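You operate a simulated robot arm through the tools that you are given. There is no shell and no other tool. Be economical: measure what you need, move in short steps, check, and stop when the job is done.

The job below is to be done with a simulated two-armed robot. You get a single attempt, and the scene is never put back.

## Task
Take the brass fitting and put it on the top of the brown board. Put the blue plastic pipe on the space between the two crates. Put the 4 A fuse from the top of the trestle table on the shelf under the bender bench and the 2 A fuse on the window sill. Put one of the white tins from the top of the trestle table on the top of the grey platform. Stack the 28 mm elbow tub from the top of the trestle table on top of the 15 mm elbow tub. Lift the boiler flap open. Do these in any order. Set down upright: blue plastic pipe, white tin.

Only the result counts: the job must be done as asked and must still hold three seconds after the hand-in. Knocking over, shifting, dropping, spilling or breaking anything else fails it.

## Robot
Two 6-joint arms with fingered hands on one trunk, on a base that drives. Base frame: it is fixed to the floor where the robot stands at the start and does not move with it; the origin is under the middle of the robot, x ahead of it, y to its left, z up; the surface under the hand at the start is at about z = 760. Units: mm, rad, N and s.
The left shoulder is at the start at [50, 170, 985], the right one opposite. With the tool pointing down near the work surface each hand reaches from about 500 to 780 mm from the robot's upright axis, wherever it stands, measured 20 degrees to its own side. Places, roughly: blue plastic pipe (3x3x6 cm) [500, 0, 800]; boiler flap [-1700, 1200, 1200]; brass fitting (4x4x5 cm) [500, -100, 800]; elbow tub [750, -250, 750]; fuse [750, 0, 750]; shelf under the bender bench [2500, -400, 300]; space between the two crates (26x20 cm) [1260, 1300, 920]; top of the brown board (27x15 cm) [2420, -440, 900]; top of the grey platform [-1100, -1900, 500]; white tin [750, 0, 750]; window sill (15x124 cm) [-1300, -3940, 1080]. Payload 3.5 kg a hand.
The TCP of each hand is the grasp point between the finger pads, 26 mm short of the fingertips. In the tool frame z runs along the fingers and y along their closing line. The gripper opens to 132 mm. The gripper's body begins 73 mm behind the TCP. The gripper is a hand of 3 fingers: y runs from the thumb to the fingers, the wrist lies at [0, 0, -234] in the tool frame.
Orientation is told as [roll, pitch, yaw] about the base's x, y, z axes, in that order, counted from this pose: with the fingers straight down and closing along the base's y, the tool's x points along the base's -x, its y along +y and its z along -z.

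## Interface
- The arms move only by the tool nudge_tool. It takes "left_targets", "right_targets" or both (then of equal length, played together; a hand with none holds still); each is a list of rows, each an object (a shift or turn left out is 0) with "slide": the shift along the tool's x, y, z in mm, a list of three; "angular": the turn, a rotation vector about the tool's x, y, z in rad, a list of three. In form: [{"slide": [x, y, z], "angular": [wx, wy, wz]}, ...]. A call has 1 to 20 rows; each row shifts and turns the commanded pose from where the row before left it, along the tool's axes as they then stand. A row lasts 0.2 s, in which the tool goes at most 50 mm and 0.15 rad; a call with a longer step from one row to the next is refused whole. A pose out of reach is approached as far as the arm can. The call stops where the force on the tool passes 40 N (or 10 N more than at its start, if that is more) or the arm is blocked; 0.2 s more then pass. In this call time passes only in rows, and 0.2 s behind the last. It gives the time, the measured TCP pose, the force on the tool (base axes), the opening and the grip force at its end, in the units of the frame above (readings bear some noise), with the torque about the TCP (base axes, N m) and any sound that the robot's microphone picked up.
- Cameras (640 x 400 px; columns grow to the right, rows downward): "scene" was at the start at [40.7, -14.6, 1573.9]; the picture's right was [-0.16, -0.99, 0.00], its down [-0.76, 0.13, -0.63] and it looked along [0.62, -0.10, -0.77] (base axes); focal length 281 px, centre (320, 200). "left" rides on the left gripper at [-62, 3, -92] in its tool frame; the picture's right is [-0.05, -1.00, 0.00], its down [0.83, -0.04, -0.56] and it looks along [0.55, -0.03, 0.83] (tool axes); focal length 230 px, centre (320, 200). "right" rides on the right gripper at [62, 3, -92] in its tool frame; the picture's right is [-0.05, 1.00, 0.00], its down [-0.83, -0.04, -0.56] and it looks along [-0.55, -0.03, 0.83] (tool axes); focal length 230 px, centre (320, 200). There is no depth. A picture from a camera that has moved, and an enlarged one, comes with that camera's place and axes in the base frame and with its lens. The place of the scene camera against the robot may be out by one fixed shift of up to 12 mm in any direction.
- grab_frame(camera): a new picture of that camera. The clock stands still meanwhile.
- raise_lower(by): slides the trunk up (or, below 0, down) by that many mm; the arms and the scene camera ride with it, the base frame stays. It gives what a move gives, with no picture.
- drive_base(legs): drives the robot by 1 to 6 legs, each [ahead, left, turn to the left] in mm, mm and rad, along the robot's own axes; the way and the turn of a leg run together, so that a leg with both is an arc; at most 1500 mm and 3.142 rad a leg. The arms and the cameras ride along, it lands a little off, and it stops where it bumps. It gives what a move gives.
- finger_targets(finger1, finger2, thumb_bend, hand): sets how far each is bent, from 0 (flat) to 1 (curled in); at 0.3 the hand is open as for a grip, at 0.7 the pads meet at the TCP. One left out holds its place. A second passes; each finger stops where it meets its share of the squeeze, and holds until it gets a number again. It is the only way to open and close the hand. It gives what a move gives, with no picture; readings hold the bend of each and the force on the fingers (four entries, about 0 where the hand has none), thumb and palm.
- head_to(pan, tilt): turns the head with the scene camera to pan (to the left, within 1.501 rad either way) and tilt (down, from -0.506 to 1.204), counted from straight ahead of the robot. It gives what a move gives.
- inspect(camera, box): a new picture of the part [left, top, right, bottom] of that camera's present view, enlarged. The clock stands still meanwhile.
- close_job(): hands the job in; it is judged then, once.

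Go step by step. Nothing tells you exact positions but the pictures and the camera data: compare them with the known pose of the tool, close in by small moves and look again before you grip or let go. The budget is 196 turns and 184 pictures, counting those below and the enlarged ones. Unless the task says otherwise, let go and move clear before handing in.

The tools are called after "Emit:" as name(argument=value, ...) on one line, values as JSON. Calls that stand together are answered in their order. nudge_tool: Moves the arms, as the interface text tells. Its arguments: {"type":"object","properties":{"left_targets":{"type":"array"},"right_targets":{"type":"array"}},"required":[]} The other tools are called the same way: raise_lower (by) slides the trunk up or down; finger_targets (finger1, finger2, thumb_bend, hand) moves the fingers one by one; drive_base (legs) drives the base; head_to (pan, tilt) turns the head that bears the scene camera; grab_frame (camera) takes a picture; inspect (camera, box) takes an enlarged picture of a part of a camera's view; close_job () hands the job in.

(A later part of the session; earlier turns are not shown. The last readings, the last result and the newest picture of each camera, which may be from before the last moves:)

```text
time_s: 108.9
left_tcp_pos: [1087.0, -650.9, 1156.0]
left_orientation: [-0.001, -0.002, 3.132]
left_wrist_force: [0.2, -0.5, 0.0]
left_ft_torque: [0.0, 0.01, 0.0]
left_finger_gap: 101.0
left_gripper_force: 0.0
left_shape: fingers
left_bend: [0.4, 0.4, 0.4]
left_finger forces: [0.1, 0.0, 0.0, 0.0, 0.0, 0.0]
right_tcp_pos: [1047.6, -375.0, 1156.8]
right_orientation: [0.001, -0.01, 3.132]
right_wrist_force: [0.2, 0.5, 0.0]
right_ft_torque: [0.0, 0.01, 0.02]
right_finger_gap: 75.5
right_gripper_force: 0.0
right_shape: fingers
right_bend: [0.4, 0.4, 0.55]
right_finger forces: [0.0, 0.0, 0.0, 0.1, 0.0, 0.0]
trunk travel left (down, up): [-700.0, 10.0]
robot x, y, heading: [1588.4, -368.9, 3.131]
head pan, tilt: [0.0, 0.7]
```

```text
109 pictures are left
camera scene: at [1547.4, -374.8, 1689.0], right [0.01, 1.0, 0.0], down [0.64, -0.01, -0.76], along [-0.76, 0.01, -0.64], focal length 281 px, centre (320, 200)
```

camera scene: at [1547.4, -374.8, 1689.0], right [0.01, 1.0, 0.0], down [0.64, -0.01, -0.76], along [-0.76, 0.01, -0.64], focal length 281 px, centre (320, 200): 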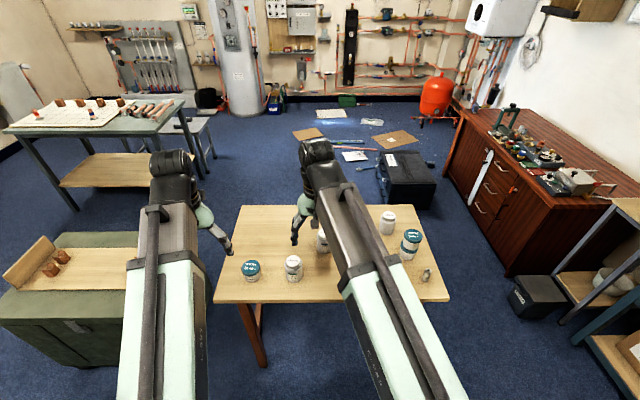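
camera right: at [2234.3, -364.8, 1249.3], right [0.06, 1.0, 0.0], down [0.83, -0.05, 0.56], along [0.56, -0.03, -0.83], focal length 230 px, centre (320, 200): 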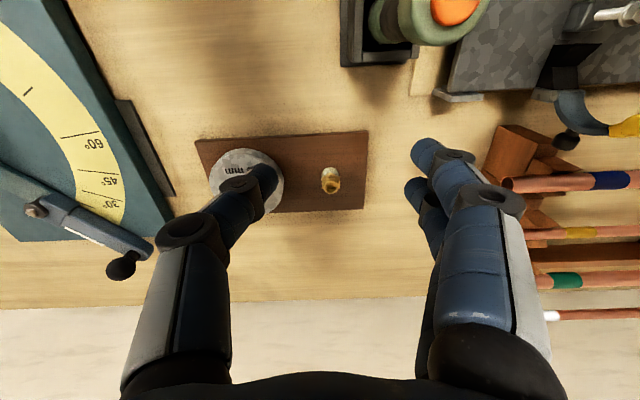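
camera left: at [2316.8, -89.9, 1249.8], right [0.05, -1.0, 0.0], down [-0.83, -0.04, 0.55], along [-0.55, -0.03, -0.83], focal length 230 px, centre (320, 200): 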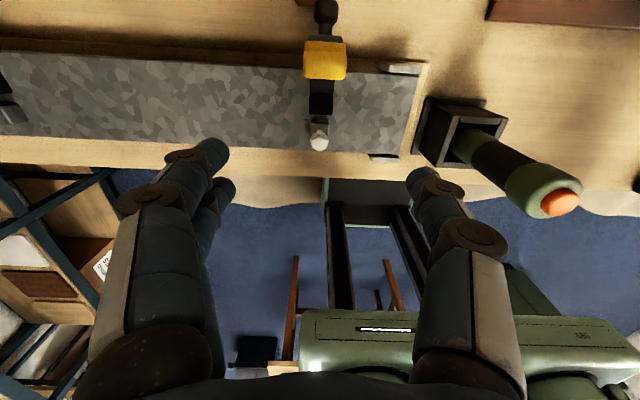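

Now at the far side. I shift to y≈-76 so the right hand faces the 2 A and the left hand the 4 A fuse, and lower the trunk back.

Emit:
drive_base(legs=[[15, -295, 0.01]])

Emit:
raise_lower(by=-100)

Emit:
grab_frame(camera="scene")

Emit:
grab_frame(camera="left")

Emit:
grab_frame(camera="right")

```text
time_s: 110.9
left_tcp_pos: [1078.3, -362.4, 1157.0]
left_orientation: [0.003, -0.002, -3.137]
left_wrist_force: [-0.4, 0.3, 0.0]
left_ft_torque: [-0.03, -0.01, -0.02]
left_finger_gap: 101.0
left_gripper_force: 0.0
left_shape: fingers
left_bend: [0.4, 0.4, 0.4]
left_finger forces: [0.1, 0.0, 0.1, 0.0, 0.0, 0.0]
right_tcp_pos: [1033.2, -86.8, 1156.4]
right_orientation: [0.002, -0.011, -3.138]
right_wrist_force: [1.0, 0.9, 0.0]
right_ft_torque: [-0.03, 0.03, -0.01]
right_finger_gap: 75.4
right_gripper_force: 0.2
right_shape: fingers
right_bend: [0.4, 0.4, 0.55]
right_finger forces: [0.0, 0.0, 0.1, 0.0, 0.0, 0.0]
trunk travel left (down, up): [-700.0, 10.0]
robot x, y, heading: [1569.9, -79.2, -3.136]
head pan, tilt: [0.0, 0.7]
```

```text
time_s: 112.2
left_tcp_pos: [1078.9, -363.3, 1056.9]
left_orientation: [0.001, -0.001, -3.137]
left_wrist_force: [-0.4, -0.3, 0.8]
left_ft_torque: [-0.03, 0.02, -0.01]
left_finger_gap: 101.1
left_gripper_force: 0.0
left_shape: fingers
left_bend: [0.4, 0.4, 0.4]
left_finger forces: [0.0, 0.0, 0.0, 0.0, 0.1, 0.0]
right_tcp_pos: [1034.1, -87.9, 1057.8]
right_orientation: [0.001, -0.011, -3.139]
right_wrist_force: [0.5, 1.3, 0.0]
right_ft_torque: [-0.01, 0.02, 0.0]
right_finger_gap: 75.4
right_gripper_force: 0.1
right_shape: fingers
right_bend: [0.4, 0.4, 0.55]
right_finger forces: [0.1, 0.0, 0.0, 0.1, 0.1, 0.0]
trunk travel left (down, up): [-600.0, 110.0]
robot x, y, heading: [1573.9, -81.0, -3.136]
head pan, tilt: [0.0, 0.7]
```

```text
108 pictures are left
camera scene: at [1533.9, -81.5, 1589.0], right [0.0, 1.0, 0.0], down [0.64, 0.0, -0.77], along [-0.77, 0.0, -0.64], focal length 281 px, centre (320, 200)
```

scene: 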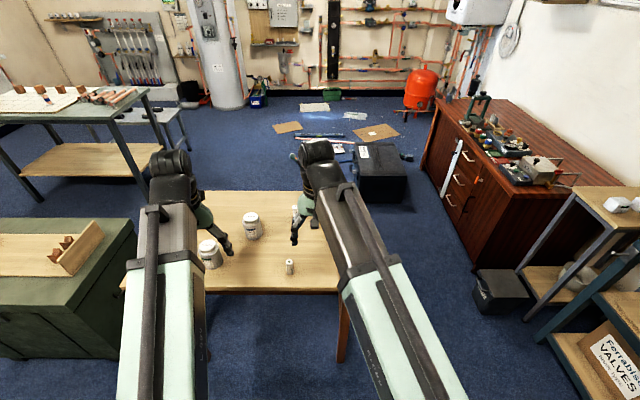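

```text
107 pictures are left
camera left: at [1016.8, -367.5, 1149.9], right [-0.06, 1.0, 0.0], down [0.83, 0.05, 0.55], along [0.55, 0.03, -0.83], focal length 230 px, centre (320, 200)
```

left: 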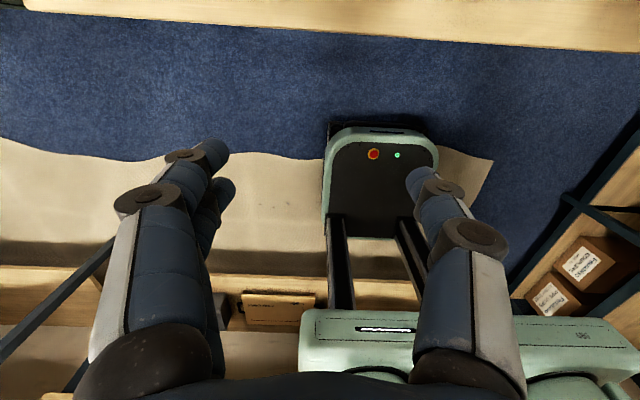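

```text
106 pictures are left
camera right: at [1095.2, -90.9, 1149.2], right [-0.05, -1.0, 0.0], down [-0.83, 0.04, 0.56], along [-0.56, 0.03, -0.83], focal length 230 px, centre (320, 200)
```

right: 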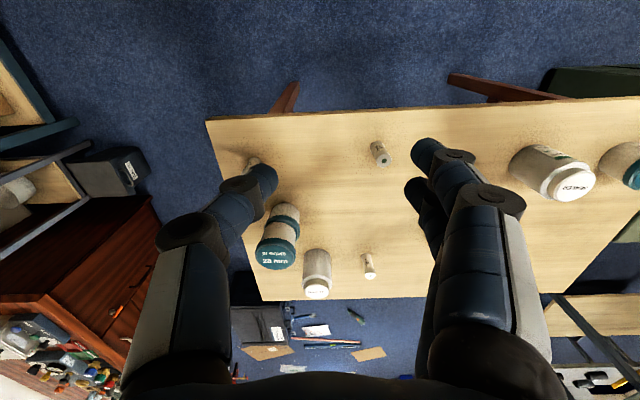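

The right camera places the 4 A fuse near (950, -178). Moving both hands: right toward the 2 A fuse, left over the 4 A fuse.

Emit:
nudge_tool(right_targets=[{"slide": [-22, -26, 0]}, {"slide": [-22, -26, 0]}, {"slide": [-22, -26, 0]}, {"slide": [-22, -26, 0]}, {"slide": [-12, -18, 0]}, {"slide": [0, 0, 40]}, {"slide": [0, 0, 40]}, {"slide": [0, 0, 30]}], left_targets=[{"slide": [0, 0, 0]}, {"slide": [-20, -30, 0]}, {"slide": [-22, -37, 0]}, {"slide": [-22, -37, 0]}, {"slide": [-22, -37, 0]}, {"slide": [-22, -37, 0]}, {"slide": [-22, 0, 40]}, {"slide": [0, 0, 45]}])

Emit:
grab_frame(camera="left")

Emit:
grab_frame(camera="right")

```text
time_s: 114.0
left_tcp_pos: [947.1, -187.5, 970.1]
left_orientation: [0.001, -0.003, -3.138]
left_wrist_force: [-0.1, 0.6, -0.2]
left_ft_torque: [0.01, 0.03, 0.0]
left_finger_gap: 101.1
left_gripper_force: 0.0
left_shape: fingers
left_bend: [0.4, 0.4, 0.4]
left_finger forces: [0.1, 0.0, 0.0, 0.1, 0.0, 0.1]
right_tcp_pos: [931.1, 33.8, 945.1]
right_orientation: [0.003, -0.009, -3.139]
right_wrist_force: [-0.8, -0.8, 0.5]
right_ft_torque: [0.0, 0.0, 0.01]
right_finger_gap: 75.6
right_gripper_force: 0.0
right_shape: fingers
right_bend: [0.4, 0.4, 0.55]
right_finger forces: [0.1, 0.1, 0.0, 0.0, 0.0, 0.0]
trunk travel left (down, up): [-600.0, 110.0]
robot x, y, heading: [1573.6, -77.3, -3.142]
head pan, tilt: [0.0, 0.7]
```

```text
105 pictures are left
camera left: at [885.8, -190.9, 1063.9], right [-0.06, 1.0, 0.0], down [0.83, 0.05, 0.55], along [0.55, 0.03, -0.83], focal length 230 px, centre (320, 200)
```

left: 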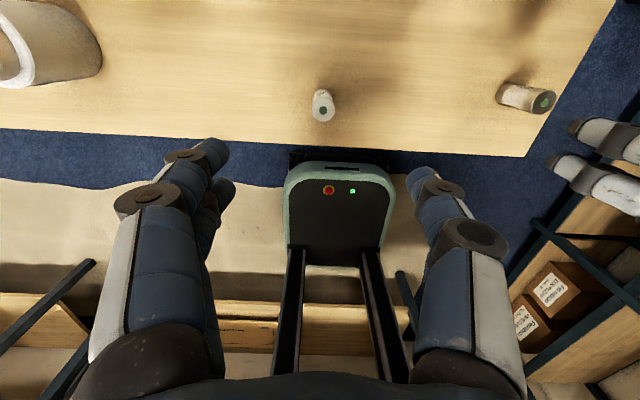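

```text
104 pictures are left
camera right: at [991.9, 31.2, 1037.0], right [-0.05, -1.0, 0.0], down [-0.83, 0.04, 0.56], along [-0.56, 0.03, -0.83], focal length 230 px, centre (320, 200)
```

right: 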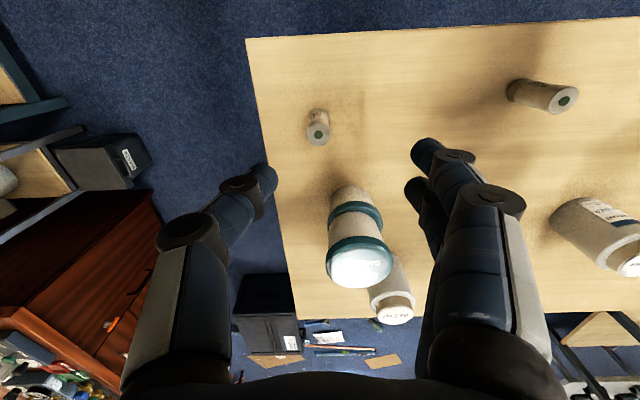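

Fuses: 4 A at (939, -186) by the left camera, 2 A at (921, 38) by the right. Descending with both hands.

Emit:
finger_targets(hand="right", finger1=0.4, finger2=0.4, thumb_bend=0.4)

Emit:
nudge_tool(right_targets=[{"slide": [-10, -4, 30]}, {"slide": [0, 0, 45]}, {"slide": [0, 0, 40]}, {"slide": [0, 0, 20]}, {"slide": [0, 0, 6]}], left_targets=[{"slide": [-8, -2, 40]}, {"slide": [0, 0, 45]}, {"slide": [0, 0, 45]}, {"slide": [0, 0, 30]}, {"slide": [0, 0, 6]}])

Emit:
grab_frame(camera="left")

Emit:
grab_frame(camera="right")

```text
time_s: 115.0
left_tcp_pos: [948.5, -187.4, 971.1]
left_orientation: [-0.001, -0.001, -3.139]
left_wrist_force: [1.0, 0.2, 1.0]
left_ft_torque: [-0.03, -0.02, 0.04]
left_finger_gap: 101.3
left_gripper_force: 0.0
left_shape: fingers
left_bend: [0.4, 0.4, 0.4]
left_finger forces: [0.0, 0.1, 0.0, 0.0, 0.0, 0.0]
right_tcp_pos: [930.3, 33.7, 944.4]
right_orientation: [0.002, -0.011, -3.137]
right_wrist_force: [-0.4, 0.6, 0.3]
right_ft_torque: [0.03, -0.01, -0.02]
right_finger_gap: 101.1
right_gripper_force: 0.1
right_shape: fingers
right_bend: [0.4, 0.4, 0.4]
right_finger forces: [0.0, 0.1, 0.0, 0.1, 0.0, 0.0]
trunk travel left (down, up): [-600.0, 110.0]
robot x, y, heading: [1574.0, -82.0, -3.139]
head pan, tilt: [0.0, 0.7]
```

```text
time_s: 116.2
left_tcp_pos: [937.2, -185.5, 804.4]
left_orientation: [0.002, -0.001, -3.138]
left_wrist_force: [0.5, 0.7, -0.8]
left_ft_torque: [0.03, -0.01, -0.02]
left_finger_gap: 101.1
left_gripper_force: 0.1
left_shape: fingers
left_bend: [0.4, 0.4, 0.4]
left_finger forces: [0.1, 0.0, 0.0, 0.0, 0.0, 0.0]
right_tcp_pos: [919.8, 36.1, 806.7]
right_orientation: [0.003, -0.009, -3.138]
right_wrist_force: [0.4, 0.9, 1.0]
right_ft_torque: [0.01, 0.0, 0.01]
right_finger_gap: 101.2
right_gripper_force: 0.0
right_shape: fingers
right_bend: [0.4, 0.4, 0.4]
right_finger forces: [0.1, 0.0, 0.0, 0.1, 0.0, 0.0]
trunk travel left (down, up): [-600.0, 110.0]
robot x, y, heading: [1572.8, -77.6, -3.141]
head pan, tilt: [0.0, 0.7]
```

```text
103 pictures are left
camera left: at [876.6, -189.1, 898.2], right [-0.06, 1.0, 0.0], down [0.83, 0.05, 0.55], along [0.55, 0.03, -0.83], focal length 230 px, centre (320, 200)
```

left: 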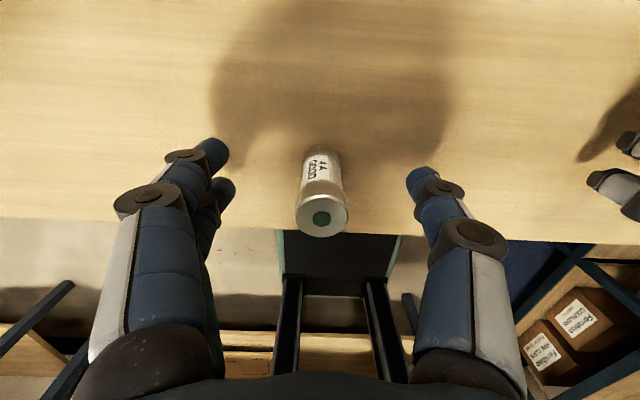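

```text
102 pictures are left
camera right: at [981.7, 34.3, 899.0], right [-0.05, -1.0, 0.0], down [-0.82, 0.04, 0.56], along [-0.56, 0.03, -0.83], focal length 230 px, centre (320, 200)
```

right: 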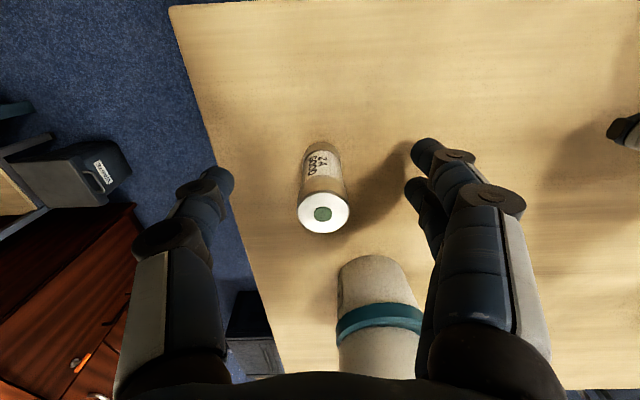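

Both fuses are centred between fingers; closing.

Emit:
finger_targets(hand="left", finger1=0.78, finger2=0.78, thumb_bend=0.72)

Emit:
finger_targets(hand="right", finger1=0.78, finger2=0.78, thumb_bend=0.72)

Emit:
grab_frame(camera="left")

Emit:
grab_frame(camera="right")

```text
time_s: 117.2
left_tcp_pos: [938.3, -185.7, 805.5]
left_orientation: [-0.001, -0.002, -3.138]
left_wrist_force: [-0.1, -0.6, 0.0]
left_ft_torque: [-0.01, -0.01, 0.01]
left_finger_gap: 17.5
left_gripper_force: 17.7
left_shape: fingers
left_bend: [0.74, 0.73, 0.66]
left_finger forces: [9.3, 10.6, 0.0, 0.0, 15.5, 0.0]
right_tcp_pos: [920.6, 35.4, 806.4]
right_orientation: [0.002, -0.009, -3.139]
right_wrist_force: [0.7, -0.4, 0.2]
right_ft_torque: [-0.01, -0.03, 0.02]
right_finger_gap: 101.0
right_gripper_force: 0.1
right_shape: fingers
right_bend: [0.4, 0.4, 0.4]
right_finger forces: [0.1, 0.0, 0.1, 0.0, 0.0, 0.0]
trunk travel left (down, up): [-600.0, 110.0]
robot x, y, heading: [1572.3, -75.1, -3.14]
head pan, tilt: [0.0, 0.7]
```

```text
time_s: 118.2
left_tcp_pos: [938.0, -185.0, 805.1]
left_orientation: [0.0, -0.002, -3.139]
left_wrist_force: [0.2, 0.2, -0.6]
left_ft_torque: [0.01, -0.02, -0.02]
left_finger_gap: 17.7
left_gripper_force: 17.2
left_shape: fingers
left_bend: [0.74, 0.73, 0.66]
left_finger forces: [9.4, 10.6, 0.0, 0.0, 15.6, 0.1]
right_tcp_pos: [919.4, 37.1, 805.9]
right_orientation: [0.002, -0.01, -3.138]
right_wrist_force: [0.0, 1.1, -0.9]
right_ft_torque: [0.01, -0.01, 0.0]
right_finger_gap: 19.0
right_gripper_force: 17.0
right_shape: fingers
right_bend: [0.73, 0.73, 0.66]
right_finger forces: [9.2, 9.1, 0.1, 0.0, 15.4, 0.1]
trunk travel left (down, up): [-600.0, 110.0]
robot x, y, heading: [1576.4, -78.0, -3.141]
head pan, tilt: [0.0, 0.7]
```

```text
101 pictures are left
camera left: at [876.6, -189.1, 898.5], right [-0.06, 1.0, 0.0], down [0.83, 0.05, 0.55], along [0.55, 0.03, -0.83], focal length 230 px, centre (320, 200)
```

left: 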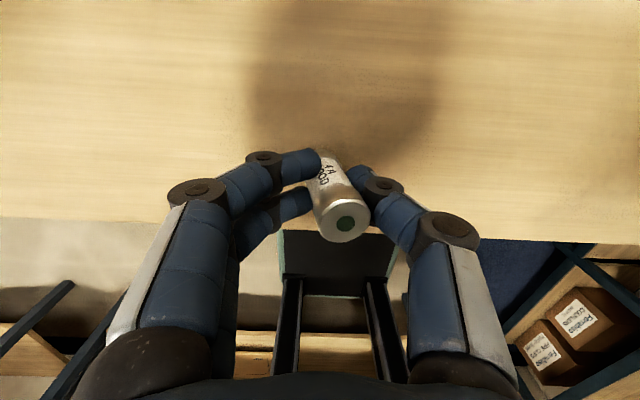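

```text
100 pictures are left
camera right: at [981.8, 34.3, 899.1], right [-0.05, -1.0, 0.0], down [-0.83, 0.04, 0.56], along [-0.56, 0.03, -0.83], focal length 230 px, centre (320, 200)
```

right: 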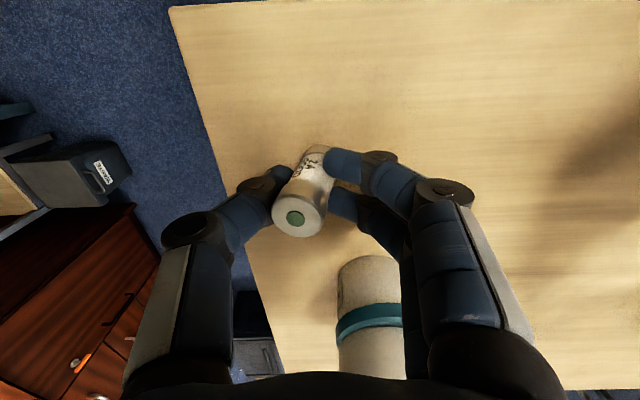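

Both fuses are held. Lifting, retracting and turning back to the bender bench.

Emit:
nudge_tool(right_targets=[{"slide": [0, 0, -30]}, {"slide": [0, 0, -45]}, {"slide": [0, 0, -45]}, {"slide": [0, 0, -45]}, {"slide": [0, 0, -45]}, {"slide": [40, 0, -15]}, {"slide": [45, -20, 0]}, {"slide": [45, -25, 0]}, {"slide": [30, -25, 0]}], left_targets=[{"slide": [0, 0, -30]}, {"slide": [0, 0, -45]}, {"slide": [0, 0, -45]}, {"slide": [0, 0, -45]}, {"slide": [0, 0, -45]}, {"slide": [40, 0, -15]}, {"slide": [45, 15, 0]}, {"slide": [40, 15, 0]}, {"slide": [0, 0, 0]}])

Emit:
grab_frame(camera="right")

Emit:
drive_base(legs=[[0, 0, 1.571], [0, 0, 1.571]])

Emit:
head_to(pan=0.15, tilt=0.75)

Emit:
grab_frame(camera="scene")

```text
refused: row 8 steps farther than a row can; nothing moved
```

```text
99 pictures are left
camera right: at [981.8, 34.3, 899.1], right [-0.05, -1.0, 0.0], down [-0.83, 0.04, 0.56], along [-0.56, 0.03, -0.83], focal length 230 px, centre (320, 200)
```

right: 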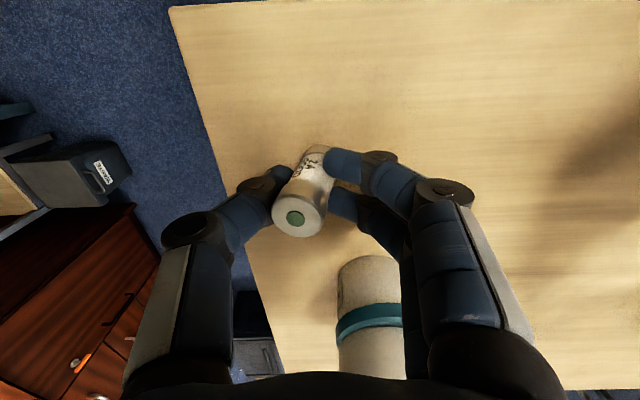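

```text
time_s: 124.5
left_tcp_pos: [2073.6, -470.0, 803.8]
left_orientation: [-0.019, 0.015, -0.819]
left_wrist_force: [-7.6, 0.6, -0.3]
left_ft_torque: [-0.03, -0.25, 0.1]
left_finger_gap: 17.9
left_gripper_force: 20.5
left_shape: fingers
left_bend: [0.73, 0.75, 0.65]
left_finger forces: [15.5, 11.0, 0.1, 0.0, 14.8, 0.0]
right_tcp_pos: [1938.5, -633.1, 807.0]
right_orientation: [0.001, -0.011, -0.807]
right_wrist_force: [-0.1, 0.2, -0.8]
right_ft_torque: [0.01, 0.0, 0.0]
right_finger_gap: 18.4
right_gripper_force: 16.1
right_shape: fingers
right_bend: [0.73, 0.74, 0.66]
right_finger forces: [7.7, 9.1, 0.0, 0.0, 15.0, 0.0]
trunk travel left (down, up): [-600.0, 110.0]
robot x, y, heading: [1573.1, -77.5, -0.803]
head pan, tilt: [0.0, 0.7]
stopped in leg 2: the force on the tool passed its limit at 66 N (the readings are from after the stop); the commanded pose is now the measured one
```

```text
time_s: 125.2
left_tcp_pos: [2073.2, -470.6, 803.8]
left_orientation: [-0.017, 0.013, -0.82]
left_wrist_force: [-13.5, 0.4, -2.4]
left_ft_torque: [-0.05, -0.4, 0.22]
left_finger_gap: 17.6
left_gripper_force: 24.2
left_shape: fingers
left_bend: [0.73, 0.75, 0.65]
left_finger forces: [22.8, 10.4, 0.0, 0.0, 15.4, 0.0]
right_tcp_pos: [1939.0, -633.7, 806.8]
right_orientation: [0.002, -0.009, -0.808]
right_wrist_force: [-0.5, 0.1, -0.1]
right_ft_torque: [0.01, -0.01, 0.0]
right_finger_gap: 18.8
right_gripper_force: 15.7
right_shape: fingers
right_bend: [0.73, 0.74, 0.66]
right_finger forces: [7.7, 9.0, 0.0, 0.0, 15.0, 0.0]
trunk travel left (down, up): [-600.0, 110.0]
robot x, y, heading: [1573.3, -80.8, -0.807]
head pan, tilt: [0.15, 0.75]
```

```text
98 pictures are left
camera scene: at [1615.2, -103.3, 1584.7], right [-0.61, -0.79, 0.0], down [-0.54, 0.42, -0.73], along [0.58, -0.45, -0.68], focal length 281 px, centre (320, 200)
```

scene: 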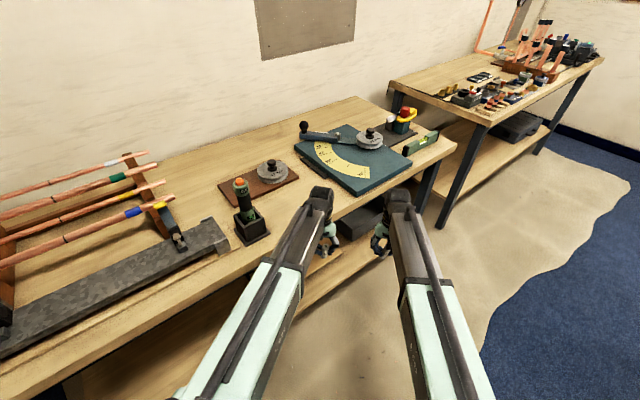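

The lift was refused and the turn ran with low hands — the left hand touched the bench edge. I back the turn off gently at once and then check everything.

Emit:
drive_base(legs=[[0, 0, -0.12]])

Emit:
grab_frame(camera="left")

Emit:
grab_frame(camera="right")

```text
time_s: 126.2
left_tcp_pos: [2023.5, -528.6, 804.3]
left_orientation: [-0.016, 0.014, -0.938]
left_wrist_force: [0.2, -0.3, -0.3]
left_ft_torque: [-0.01, 0.0, 0.04]
left_finger_gap: 17.9
left_gripper_force: 16.2
left_shape: fingers
left_bend: [0.74, 0.75, 0.65]
left_finger forces: [7.2, 11.3, 0.0, 0.0, 14.4, 0.1]
right_tcp_pos: [1869.1, -673.4, 806.6]
right_orientation: [0.002, -0.011, -0.929]
right_wrist_force: [-0.4, -0.8, -0.6]
right_ft_torque: [0.03, 0.01, -0.01]
right_finger_gap: 18.5
right_gripper_force: 15.8
right_shape: fingers
right_bend: [0.74, 0.74, 0.66]
right_finger forces: [7.6, 9.0, 0.0, 0.0, 14.9, 0.0]
trunk travel left (down, up): [-600.0, 110.0]
robot x, y, heading: [1573.0, -76.0, -0.932]
head pan, tilt: [0.15, 0.75]
```

```text
97 pictures are left
camera left: at [2064.1, -577.0, 895.8], right [-0.78, -0.63, 0.02], down [-0.51, 0.65, 0.57], along [-0.37, 0.43, -0.82], focal length 230 px, centre (320, 200)
```

left: 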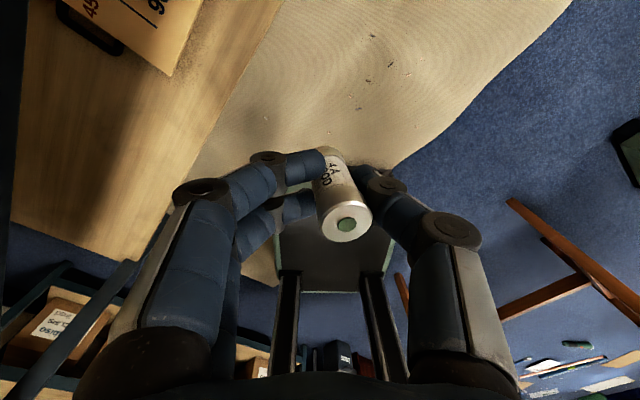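

```text
96 pictures are left
camera right: at [1833.6, -620.9, 899.1], right [0.83, 0.56, 0.0], down [0.46, -0.69, 0.56], along [0.32, -0.47, -0.83], focal length 230 px, centre (320, 200)
```

right: 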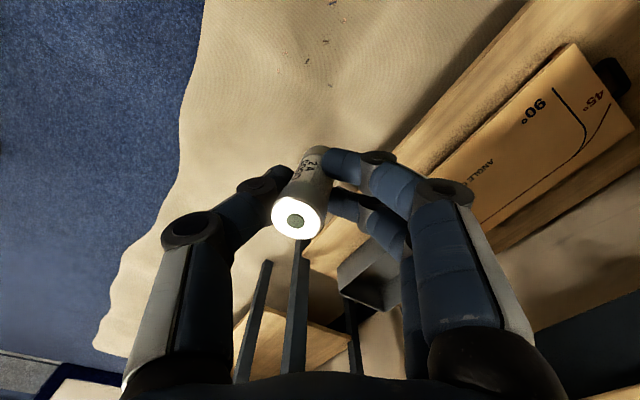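

Both fuses are still held. Now lift and retract both hands properly (shorter rows) before any further turning.

Emit:
nudge_tool(right_targets=[{"slide": [0, 0, -40]}, {"slide": [0, 0, -45]}, {"slide": [0, 0, -45]}, {"slide": [0, 0, -45]}, {"slide": [0, 0, -45]}, {"slide": [0, 0, -30]}, {"slide": [40, -15, 0]}, {"slide": [40, -15, 0]}, {"slide": [40, -15, 0]}], left_targets=[{"slide": [0, 0, -40]}, {"slide": [0, 0, -45]}, {"slide": [0, 0, -45]}, {"slide": [0, 0, -45]}, {"slide": [0, 0, -45]}, {"slide": [0, 0, -30]}, {"slide": [40, 15, 0]}, {"slide": [40, 15, 0]}, {"slide": [40, 0, 0]}])

```text
time_s: 128.2
left_tcp_pos: [1982.9, -413.2, 1054.1]
left_orientation: [-0.018, 0.012, -0.939]
left_wrist_force: [-0.4, 0.1, -0.4]
left_ft_torque: [-0.01, 0.0, -0.02]
left_finger_gap: 17.8
left_gripper_force: 16.1
left_shape: fingers
left_bend: [0.74, 0.75, 0.65]
left_finger forces: [7.8, 10.5, 0.0, 0.0, 14.4, 0.0]
right_tcp_pos: [1759.6, -601.3, 1054.1]
right_orientation: [0.002, -0.01, -0.928]
right_wrist_force: [0.4, 0.3, -0.7]
right_ft_torque: [-0.01, 0.0, 0.01]
right_finger_gap: 18.3
right_gripper_force: 15.7
right_shape: fingers
right_bend: [0.74, 0.74, 0.66]
right_finger forces: [8.1, 9.4, 0.0, 0.0, 14.9, 0.0]
trunk travel left (down, up): [-600.0, 110.0]
robot x, y, heading: [1569.7, -80.6, -0.931]
head pan, tilt: [0.15, 0.75]
```

Emit:
drive_base(legs=[[0, 0, 0.931]])

Emit:
grab_frame(camera="scene")

```text
time_s: 131.0
left_tcp_pos: [2085.7, 52.1, 1053.6]
left_orientation: [-0.018, 0.01, -0.005]
left_wrist_force: [-0.7, 0.0, -0.2]
left_ft_torque: [-0.01, 0.0, 0.0]
left_finger_gap: 17.7
left_gripper_force: 16.2
left_shape: fingers
left_bend: [0.74, 0.75, 0.65]
left_finger forces: [7.6, 10.0, 0.0, 0.0, 14.3, 0.0]
right_tcp_pos: [2104.7, -238.7, 1056.6]
right_orientation: [0.002, -0.012, 0.005]
right_wrist_force: [0.5, 0.1, -0.9]
right_ft_torque: [-0.02, -0.01, 0.01]
right_finger_gap: 18.4
right_gripper_force: 15.6
right_shape: fingers
right_bend: [0.74, 0.74, 0.66]
right_finger forces: [7.0, 9.2, 0.0, 0.0, 14.7, 0.0]
trunk travel left (down, up): [-600.0, 110.0]
robot x, y, heading: [1573.7, -79.8, 0.009]
head pan, tilt: [0.15, 0.75]
```

```text
95 pictures are left
camera scene: at [1620.4, -68.6, 1584.7], right [0.15, -0.99, 0.0], down [-0.67, -0.11, -0.73], along [0.72, 0.11, -0.68], focal length 281 px, centre (320, 200)
```

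scene: 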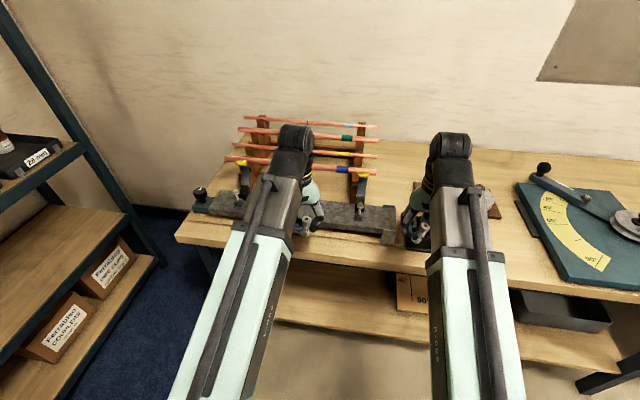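

I back off so both hands clear the bench edge (x≈2123), then lower the trunk.

Emit:
drive_base(legs=[[-68, 0, -0.009]])

Emit:
grab_frame(camera="left")

```text
time_s: 132.0
left_tcp_pos: [2018.2, 46.8, 1055.4]
left_orientation: [-0.016, 0.011, -0.014]
left_wrist_force: [-0.3, -0.1, -1.1]
left_ft_torque: [0.0, -0.03, -0.01]
left_finger_gap: 18.0
left_gripper_force: 16.3
left_shape: fingers
left_bend: [0.74, 0.75, 0.65]
left_finger forces: [7.8, 10.0, 0.1, 0.0, 14.1, 0.0]
right_tcp_pos: [2034.6, -244.6, 1056.6]
right_orientation: [0.002, -0.01, -0.004]
right_wrist_force: [-0.1, 0.2, -0.4]
right_ft_torque: [0.0, -0.01, 0.01]
right_finger_gap: 18.0
right_gripper_force: 15.5
right_shape: fingers
right_bend: [0.74, 0.74, 0.66]
right_finger forces: [7.1, 9.3, 0.0, 0.0, 14.7, 0.0]
trunk travel left (down, up): [-600.0, 110.0]
robot x, y, heading: [1503.3, -77.3, -0.004]
head pan, tilt: [0.15, 0.75]
```

```text
94 pictures are left
camera left: at [2080.6, 50.1, 1146.2], right [0.04, -1.0, 0.02], down [-0.82, -0.02, 0.57], along [-0.56, -0.04, -0.82], focal length 230 px, centre (320, 200)
```

left: 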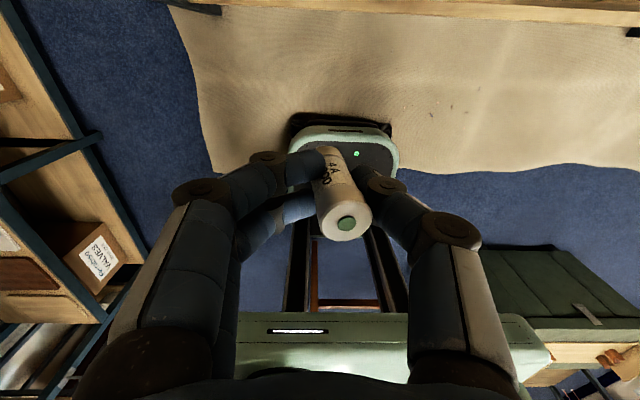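

I pull the left hand back a little more for camera clearance, then lower the trunk in stages.

Emit:
nudge_tool(left_targets=[{"slide": [15, 10, 0]}, {"slide": [15, 10, 0]}])

Emit:
raise_lower(by=-150)

Emit:
grab_frame(camera="left")

```text
time_s: 132.6
left_tcp_pos: [1989.1, 67.1, 1051.8]
left_orientation: [-0.018, 0.012, -0.016]
left_wrist_force: [0.8, 0.2, -0.9]
left_ft_torque: [-0.01, 0.0, 0.01]
left_finger_gap: 17.7
left_gripper_force: 15.9
left_shape: fingers
left_bend: [0.74, 0.75, 0.65]
left_finger forces: [7.8, 10.0, 0.1, 0.0, 14.2, 0.0]
right_tcp_pos: [2035.9, -244.5, 1054.9]
right_orientation: [0.0, -0.011, -0.002]
right_wrist_force: [0.6, -0.1, -0.5]
right_ft_torque: [0.04, 0.0, 0.0]
right_finger_gap: 18.5
right_gripper_force: 15.3
right_shape: fingers
right_bend: [0.74, 0.74, 0.66]
right_finger forces: [7.0, 9.3, 0.0, 0.0, 14.6, 0.0]
trunk travel left (down, up): [-600.0, 110.0]
robot x, y, heading: [1505.8, -76.3, -0.008]
head pan, tilt: [0.15, 0.75]
```

```text
time_s: 134.3
left_tcp_pos: [1989.2, 66.7, 902.7]
left_orientation: [-0.017, 0.013, -0.014]
left_wrist_force: [0.5, -0.8, -1.1]
left_ft_torque: [0.0, 0.0, -0.02]
left_finger_gap: 17.6
left_gripper_force: 16.3
left_shape: fingers
left_bend: [0.74, 0.75, 0.65]
left_finger forces: [7.9, 10.0, 0.1, 0.0, 14.2, 0.0]
right_tcp_pos: [2035.9, -246.4, 905.3]
right_orientation: [0.003, -0.011, -0.003]
right_wrist_force: [0.5, 0.6, -0.8]
right_ft_torque: [0.02, -0.02, 0.01]
right_finger_gap: 18.1
right_gripper_force: 15.0
right_shape: fingers
right_bend: [0.74, 0.74, 0.66]
right_finger forces: [7.1, 9.3, 0.0, 0.1, 14.8, 0.1]
trunk travel left (down, up): [-450.0, 260.0]
robot x, y, heading: [1505.3, -81.2, -0.009]
head pan, tilt: [0.15, 0.75]
```

```text
93 pictures are left
camera left: at [2052.1, 71.2, 994.6], right [0.04, -1.0, 0.02], down [-0.82, -0.02, 0.57], along [-0.57, -0.04, -0.82], focal length 230 px, centre (320, 200)
```

left: 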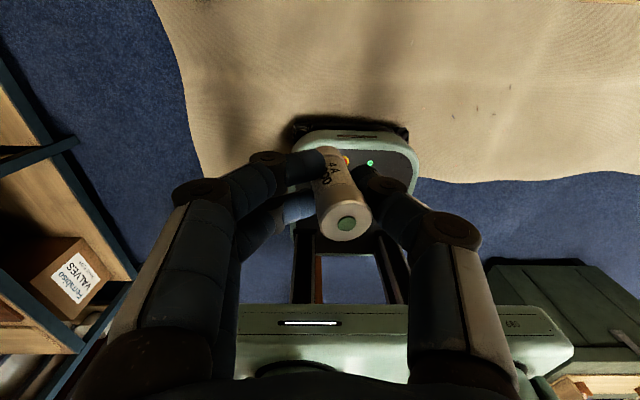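

Emit:
raise_lower(by=-420)

Emit:
head_to(pan=0.1, tilt=0.5)

Emit:
grab_frame(camera="scene")

```text
refused: -420 is not a number from -400 to 400
```

```text
time_s: 135.1
left_tcp_pos: [1990.1, 68.3, 901.8]
left_orientation: [-0.017, 0.011, -0.014]
left_wrist_force: [-0.5, 0.1, -0.3]
left_ft_torque: [-0.02, 0.01, -0.05]
left_finger_gap: 17.5
left_gripper_force: 16.3
left_shape: fingers
left_bend: [0.74, 0.75, 0.65]
left_finger forces: [7.7, 9.9, 0.1, 0.0, 14.2, 0.0]
right_tcp_pos: [2035.8, -244.6, 904.7]
right_orientation: [0.002, -0.009, -0.003]
right_wrist_force: [-0.5, -0.7, -1.2]
right_ft_torque: [-0.03, -0.03, -0.01]
right_finger_gap: 17.9
right_gripper_force: 15.4
right_shape: fingers
right_bend: [0.74, 0.74, 0.66]
right_finger forces: [7.1, 9.4, 0.0, 0.0, 14.7, 0.0]
trunk travel left (down, up): [-450.0, 260.0]
robot x, y, heading: [1505.3, -77.4, -0.001]
head pan, tilt: [0.099, 0.499]
```

```text
92 pictures are left
camera scene: at [1561.2, -72.5, 1456.6], right [0.09, -1.0, 0.0], down [-0.48, -0.05, -0.88], along [0.87, 0.08, -0.48], focal length 281 px, centre (320, 200)
```

scene: 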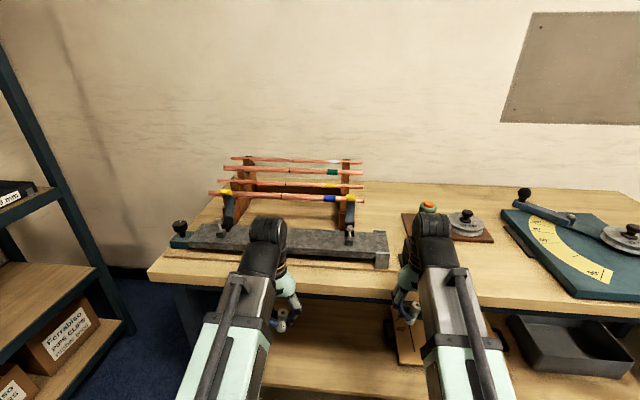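

Emit:
raise_lower(by=-400)

Emit:
grab_frame(camera="scene")

Emit:
grab_frame(camera="right")

```text
time_s: 138.9
left_tcp_pos: [1989.8, 67.9, 501.6]
left_orientation: [-0.017, 0.011, -0.014]
left_wrist_force: [0.1, -0.2, -0.7]
left_ft_torque: [0.01, -0.02, 0.0]
left_finger_gap: 17.9
left_gripper_force: 15.7
left_shape: fingers
left_bend: [0.74, 0.75, 0.65]
left_finger forces: [7.9, 10.0, 0.1, 0.0, 14.2, 0.0]
right_tcp_pos: [2035.6, -244.9, 505.7]
right_orientation: [0.001, -0.009, -0.002]
right_wrist_force: [0.2, -0.3, 0.1]
right_ft_torque: [0.0, 0.04, 0.03]
right_finger_gap: 18.1
right_gripper_force: 15.4
right_shape: fingers
right_bend: [0.74, 0.74, 0.66]
right_finger forces: [7.1, 9.4, 0.0, 0.0, 14.8, 0.1]
trunk travel left (down, up): [-50.0, 660.0]
robot x, y, heading: [1506.2, -78.2, -0.007]
head pan, tilt: [0.099, 0.499]
```

```text
91 pictures are left
camera scene: at [1561.2, -72.5, 1056.7], right [0.09, -1.0, 0.0], down [-0.48, -0.05, -0.88], along [0.87, 0.08, -0.48], focal length 281 px, centre (320, 200)
```

scene: 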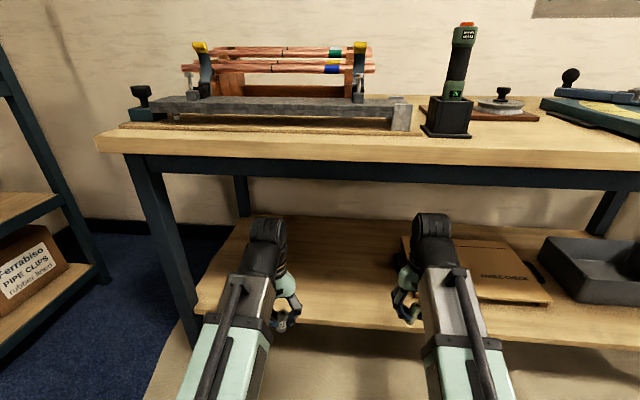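

```text
90 pictures are left
camera right: at [1972.4, -241.0, 597.7], right [0.06, 1.0, 0.0], down [0.82, -0.05, 0.56], along [0.56, -0.03, -0.83], focal length 230 px, centre (320, 200)
```

right: 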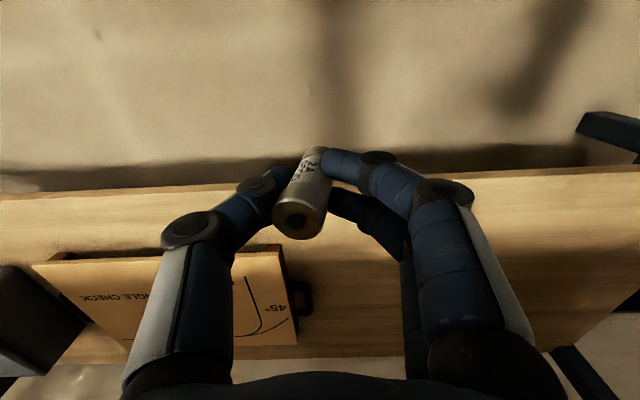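

Clear view under the bench: beam at z≈794, shelf top about z≈320, front x≈2137. The left hand goes down a bit, then in under the bench over the free part of the shelf.

Emit:
nudge_tool(left_targets=[{"slide": [0, 0, 40]}, {"slide": [0, 0, 32]}, {"slide": [-45, 0, 0]}, {"slide": [-45, 0, 0]}, {"slide": [-45, 0, 0]}, {"slide": [-45, 0, 0]}, {"slide": [-45, 0, 0]}, {"slide": [-30, 0, 0]}])

Emit:
grab_frame(camera="scene")

Emit:
grab_frame(camera="left")

```text
time_s: 140.7
left_tcp_pos: [2242.9, 61.5, 428.5]
left_orientation: [-0.018, 0.013, -0.015]
left_wrist_force: [-1.4, 0.0, -0.5]
left_ft_torque: [-0.05, 0.0, -0.03]
left_finger_gap: 17.8
left_gripper_force: 15.8
left_shape: fingers
left_bend: [0.74, 0.75, 0.65]
left_finger forces: [8.1, 10.0, 0.0, 0.0, 14.2, 0.0]
right_tcp_pos: [2035.3, -245.2, 505.9]
right_orientation: [0.002, -0.01, -0.002]
right_wrist_force: [-0.5, -0.3, 0.3]
right_ft_torque: [-0.02, -0.04, 0.04]
right_finger_gap: 18.5
right_gripper_force: 15.8
right_shape: fingers
right_bend: [0.74, 0.74, 0.66]
right_finger forces: [7.2, 9.4, 0.0, 0.0, 14.7, 0.1]
trunk travel left (down, up): [-50.0, 660.0]
robot x, y, heading: [1507.2, -78.1, -0.011]
head pan, tilt: [0.099, 0.499]
```

```text
89 pictures are left
camera scene: at [1561.2, -72.5, 1056.7], right [0.09, -1.0, 0.0], down [-0.48, -0.05, -0.88], along [0.87, 0.08, -0.48], focal length 281 px, centre (320, 200)
```

scene: 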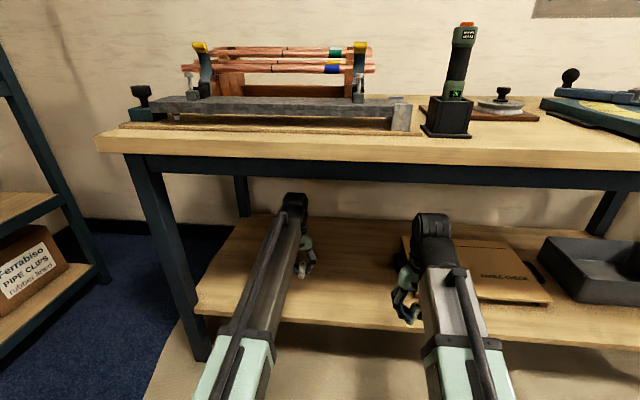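

```text
88 pictures are left
camera left: at [2305.1, 64.9, 519.9], right [0.04, -1.0, 0.02], down [-0.82, -0.02, 0.57], along [-0.56, -0.04, -0.82], focal length 230 px, centre (320, 200)
```

left: 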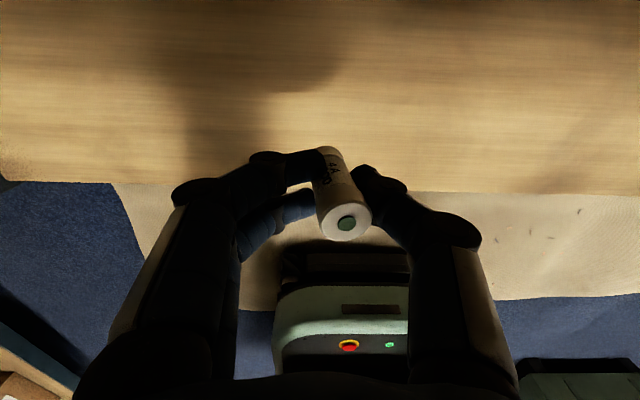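

I go 60 mm further in with the base, then lower the fuse.

Emit:
drive_base(legs=[[60, 0, 0]])

Emit:
nudge_tool(left_targets=[{"slide": [0, 0, 30]}, {"slide": [0, 0, 20]}, {"slide": [0, 0, 5]}])

Emit:
grab_frame(camera="left")

```text
time_s: 141.7
left_tcp_pos: [2302.0, 60.3, 426.3]
left_orientation: [-0.017, 0.013, -0.015]
left_wrist_force: [-0.6, 0.0, -1.1]
left_ft_torque: [-0.02, 0.01, -0.02]
left_finger_gap: 17.4
left_gripper_force: 16.1
left_shape: fingers
left_bend: [0.74, 0.75, 0.65]
left_finger forces: [8.0, 10.0, 0.1, 0.0, 14.2, 0.1]
right_tcp_pos: [2095.7, -245.5, 505.3]
right_orientation: [0.002, -0.01, -0.004]
right_wrist_force: [-0.1, -0.4, -0.4]
right_ft_torque: [0.0, -0.02, 0.04]
right_finger_gap: 18.3
right_gripper_force: 15.8
right_shape: fingers
right_bend: [0.74, 0.74, 0.66]
right_finger forces: [7.2, 9.4, 0.0, 0.0, 14.8, 0.1]
trunk travel left (down, up): [-50.0, 660.0]
robot x, y, heading: [1564.1, -79.9, -0.005]
head pan, tilt: [0.099, 0.499]
```

```text
time_s: 142.5
left_tcp_pos: [2301.1, 58.4, 371.9]
left_orientation: [-0.017, 0.013, -0.016]
left_wrist_force: [0.2, -0.5, -0.5]
left_ft_torque: [0.02, 0.0, -0.04]
left_finger_gap: 17.9
left_gripper_force: 15.6
left_shape: fingers
left_bend: [0.74, 0.75, 0.65]
left_finger forces: [8.0, 9.9, 0.1, 0.1, 14.2, 0.0]
right_tcp_pos: [2095.2, -245.1, 505.3]
right_orientation: [0.001, -0.01, -0.005]
right_wrist_force: [-0.3, 0.4, -0.7]
right_ft_torque: [0.0, 0.01, 0.03]
right_finger_gap: 18.1
right_gripper_force: 15.6
right_shape: fingers
right_bend: [0.74, 0.74, 0.66]
right_finger forces: [7.2, 9.4, 0.0, 0.1, 14.8, 0.1]
trunk travel left (down, up): [-50.0, 660.0]
robot x, y, heading: [1568.8, -76.5, -0.003]
head pan, tilt: [0.099, 0.499]
```

```text
87 pictures are left
camera left: at [2363.9, 62.8, 464.0], right [0.04, -1.0, 0.02], down [-0.82, -0.02, 0.57], along [-0.56, -0.04, -0.82], focal length 230 px, centre (320, 200)
```

left: 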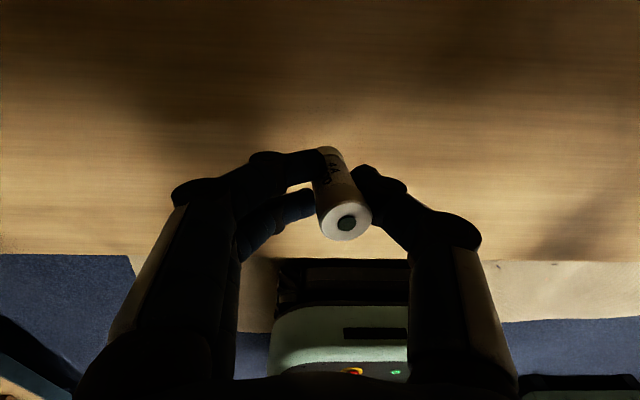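

Emit:
nudge_tool(left_targets=[{"slide": [0, 0, 3]}, {"slide": [0, 0, 3]}])

Emit:
nudge_tool(left_targets=[{"slide": [0, 0, 2]}, {"slide": [0, 0, 2]}])

Emit:
nudge_tool(left_targets=[{"slide": [0, 0, 2]}, {"slide": [0, 0, 1]}])

Emit:
nudge_tool(left_targets=[{"slide": [0, 0, 2]}, {"slide": [0, 0, 1]}])

```text
time_s: 143.1
left_tcp_pos: [2301.2, 59.6, 366.9]
left_orientation: [-0.018, 0.013, -0.016]
left_wrist_force: [0.6, 1.1, -1.7]
left_ft_torque: [-0.04, 0.01, -0.03]
left_finger_gap: 17.9
left_gripper_force: 16.7
left_shape: fingers
left_bend: [0.74, 0.75, 0.65]
left_finger forces: [8.0, 10.0, 0.0, 0.1, 14.2, 0.0]
right_tcp_pos: [2096.0, -243.9, 504.9]
right_orientation: [0.002, -0.01, -0.002]
right_wrist_force: [0.1, -0.6, -0.8]
right_ft_torque: [0.02, -0.02, 0.04]
right_finger_gap: 18.2
right_gripper_force: 15.8
right_shape: fingers
right_bend: [0.74, 0.74, 0.66]
right_finger forces: [7.1, 9.4, 0.0, 0.0, 14.8, 0.0]
trunk travel left (down, up): [-50.0, 660.0]
robot x, y, heading: [1563.8, -79.5, -0.004]
head pan, tilt: [0.099, 0.499]
```

```text
time_s: 143.7
left_tcp_pos: [2302.1, 58.2, 362.7]
left_orientation: [-0.018, 0.011, -0.016]
left_wrist_force: [0.2, 0.2, 0.4]
left_ft_torque: [-0.03, -0.02, -0.01]
left_finger_gap: 17.9
left_gripper_force: 15.7
left_shape: fingers
left_bend: [0.74, 0.75, 0.65]
left_finger forces: [8.0, 10.0, 0.1, 0.0, 14.2, 0.0]
right_tcp_pos: [2096.4, -245.0, 506.2]
right_orientation: [0.002, -0.01, -0.003]
right_wrist_force: [-0.9, 0.7, -0.3]
right_ft_torque: [0.01, -0.02, 0.0]
right_finger_gap: 18.3
right_gripper_force: 15.8
right_shape: fingers
right_bend: [0.74, 0.74, 0.66]
right_finger forces: [7.3, 9.4, 0.0, 0.1, 14.7, 0.0]
trunk travel left (down, up): [-50.0, 660.0]
robot x, y, heading: [1562.4, -80.9, 0.0]
head pan, tilt: [0.099, 0.499]
```

```text
time_s: 144.3
left_tcp_pos: [2301.9, 58.9, 359.8]
left_orientation: [-0.019, 0.011, -0.014]
left_wrist_force: [1.3, -0.5, -0.9]
left_ft_torque: [0.02, 0.03, 0.01]
left_finger_gap: 17.7
left_gripper_force: 16.0
left_shape: fingers
left_bend: [0.74, 0.75, 0.65]
left_finger forces: [8.0, 10.0, 0.0, 0.0, 14.3, 0.1]
right_tcp_pos: [2096.0, -245.4, 506.5]
right_orientation: [0.001, -0.011, -0.003]
right_wrist_force: [-0.3, -0.9, 0.3]
right_ft_torque: [0.01, -0.01, 0.03]
right_finger_gap: 18.3
right_gripper_force: 15.4
right_shape: fingers
right_bend: [0.74, 0.74, 0.66]
right_finger forces: [7.2, 9.4, 0.0, 0.0, 14.7, 0.0]
trunk travel left (down, up): [-50.0, 660.0]
robot x, y, heading: [1565.3, -81.4, -0.002]
head pan, tilt: [0.099, 0.499]
```

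```text
time_s: 144.9
left_tcp_pos: [2301.8, 60.4, 356.9]
left_orientation: [-0.019, 0.012, -0.016]
left_wrist_force: [0.4, -0.2, -0.8]
left_ft_torque: [0.04, 0.04, 0.0]
left_finger_gap: 17.9
left_gripper_force: 16.2
left_shape: fingers
left_bend: [0.74, 0.75, 0.65]
left_finger forces: [8.1, 10.0, 0.0, 0.0, 14.2, 0.1]
right_tcp_pos: [2095.0, -244.6, 505.4]
right_orientation: [0.001, -0.009, -0.003]
right_wrist_force: [0.1, 0.1, -0.2]
right_ft_torque: [0.01, -0.01, 0.0]
right_finger_gap: 18.2
right_gripper_force: 15.9
right_shape: fingers
right_bend: [0.74, 0.74, 0.66]
right_finger forces: [7.3, 9.4, 0.1, 0.1, 14.7, 0.0]
trunk travel left (down, up): [-50.0, 660.0]
robot x, y, heading: [1566.3, -79.3, -0.001]
head pan, tilt: [0.099, 0.499]
```

Triangulating the shelf edge gives shelf z≈295, so contact should be near TCP z≈340.

Emit:
nudge_tool(left_targets=[{"slide": [0, 0, 4]}, {"slide": [0, 0, 4]}, {"slide": [0, 0, 2]}])

Emit:
nudge_tool(left_targets=[{"slide": [0, 0, 2]}, {"slide": [0, 0, 1]}])

Emit:
nudge_tool(left_targets=[{"slide": [0, 0, 1.5]}, {"slide": [0, 0, 1]}])

```text
time_s: 145.7
left_tcp_pos: [2301.6, 60.9, 345.8]
left_orientation: [-0.019, 0.012, -0.014]
left_wrist_force: [-0.5, -0.1, -0.2]
left_ft_torque: [0.03, 0.01, 0.0]
left_finger_gap: 17.7
left_gripper_force: 15.8
left_shape: fingers
left_bend: [0.74, 0.75, 0.65]
left_finger forces: [8.0, 10.0, 0.0, 0.0, 14.2, 0.0]
right_tcp_pos: [2095.3, -244.7, 506.0]
right_orientation: [0.002, -0.011, -0.003]
right_wrist_force: [-0.7, -0.1, 0.0]
right_ft_torque: [0.03, -0.03, 0.0]
right_finger_gap: 18.3
right_gripper_force: 15.9
right_shape: fingers
right_bend: [0.74, 0.74, 0.66]
right_finger forces: [7.2, 9.4, 0.0, 0.1, 14.7, 0.0]
trunk travel left (down, up): [-50.0, 660.0]
robot x, y, heading: [1564.7, -76.1, -0.004]
head pan, tilt: [0.099, 0.499]
```

```text
time_s: 146.3
left_tcp_pos: [2300.5, 58.1, 342.8]
left_orientation: [-0.018, 0.012, -0.016]
left_wrist_force: [0.3, -0.1, -0.8]
left_ft_torque: [0.0, -0.02, 0.01]
left_finger_gap: 17.8
left_gripper_force: 15.8
left_shape: fingers
left_bend: [0.74, 0.75, 0.65]
left_finger forces: [8.1, 10.0, 0.0, 0.0, 14.2, 0.1]
right_tcp_pos: [2094.8, -244.1, 505.5]
right_orientation: [0.001, -0.011, -0.003]
right_wrist_force: [-0.5, -0.3, -0.2]
right_ft_torque: [-0.01, -0.01, -0.01]
right_finger_gap: 18.3
right_gripper_force: 16.2
right_shape: fingers
right_bend: [0.74, 0.74, 0.66]
right_finger forces: [7.2, 9.4, 0.0, 0.1, 14.8, 0.1]
trunk travel left (down, up): [-50.0, 660.0]
robot x, y, heading: [1564.1, -82.9, -0.003]
head pan, tilt: [0.099, 0.499]
```

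```text
time_s: 146.9
left_tcp_pos: [2301.3, 58.0, 343.4]
left_orientation: [-0.017, 0.013, -0.016]
left_wrist_force: [-0.1, 0.3, -0.6]
left_ft_torque: [0.01, 0.02, 0.0]
left_finger_gap: 17.9
left_gripper_force: 16.5
left_shape: fingers
left_bend: [0.74, 0.75, 0.65]
left_finger forces: [8.2, 10.0, 0.0, 0.0, 14.2, 0.0]
right_tcp_pos: [2095.4, -244.7, 504.5]
right_orientation: [0.003, -0.011, -0.003]
right_wrist_force: [0.4, 0.2, 0.2]
right_ft_torque: [-0.02, -0.02, -0.01]
right_finger_gap: 18.3
right_gripper_force: 15.2
right_shape: fingers
right_bend: [0.74, 0.74, 0.66]
right_finger forces: [7.2, 9.4, 0.0, 0.1, 14.7, 0.1]
trunk travel left (down, up): [-50.0, 660.0]
robot x, y, heading: [1566.1, -78.0, -0.005]
head pan, tilt: [0.099, 0.499]
```

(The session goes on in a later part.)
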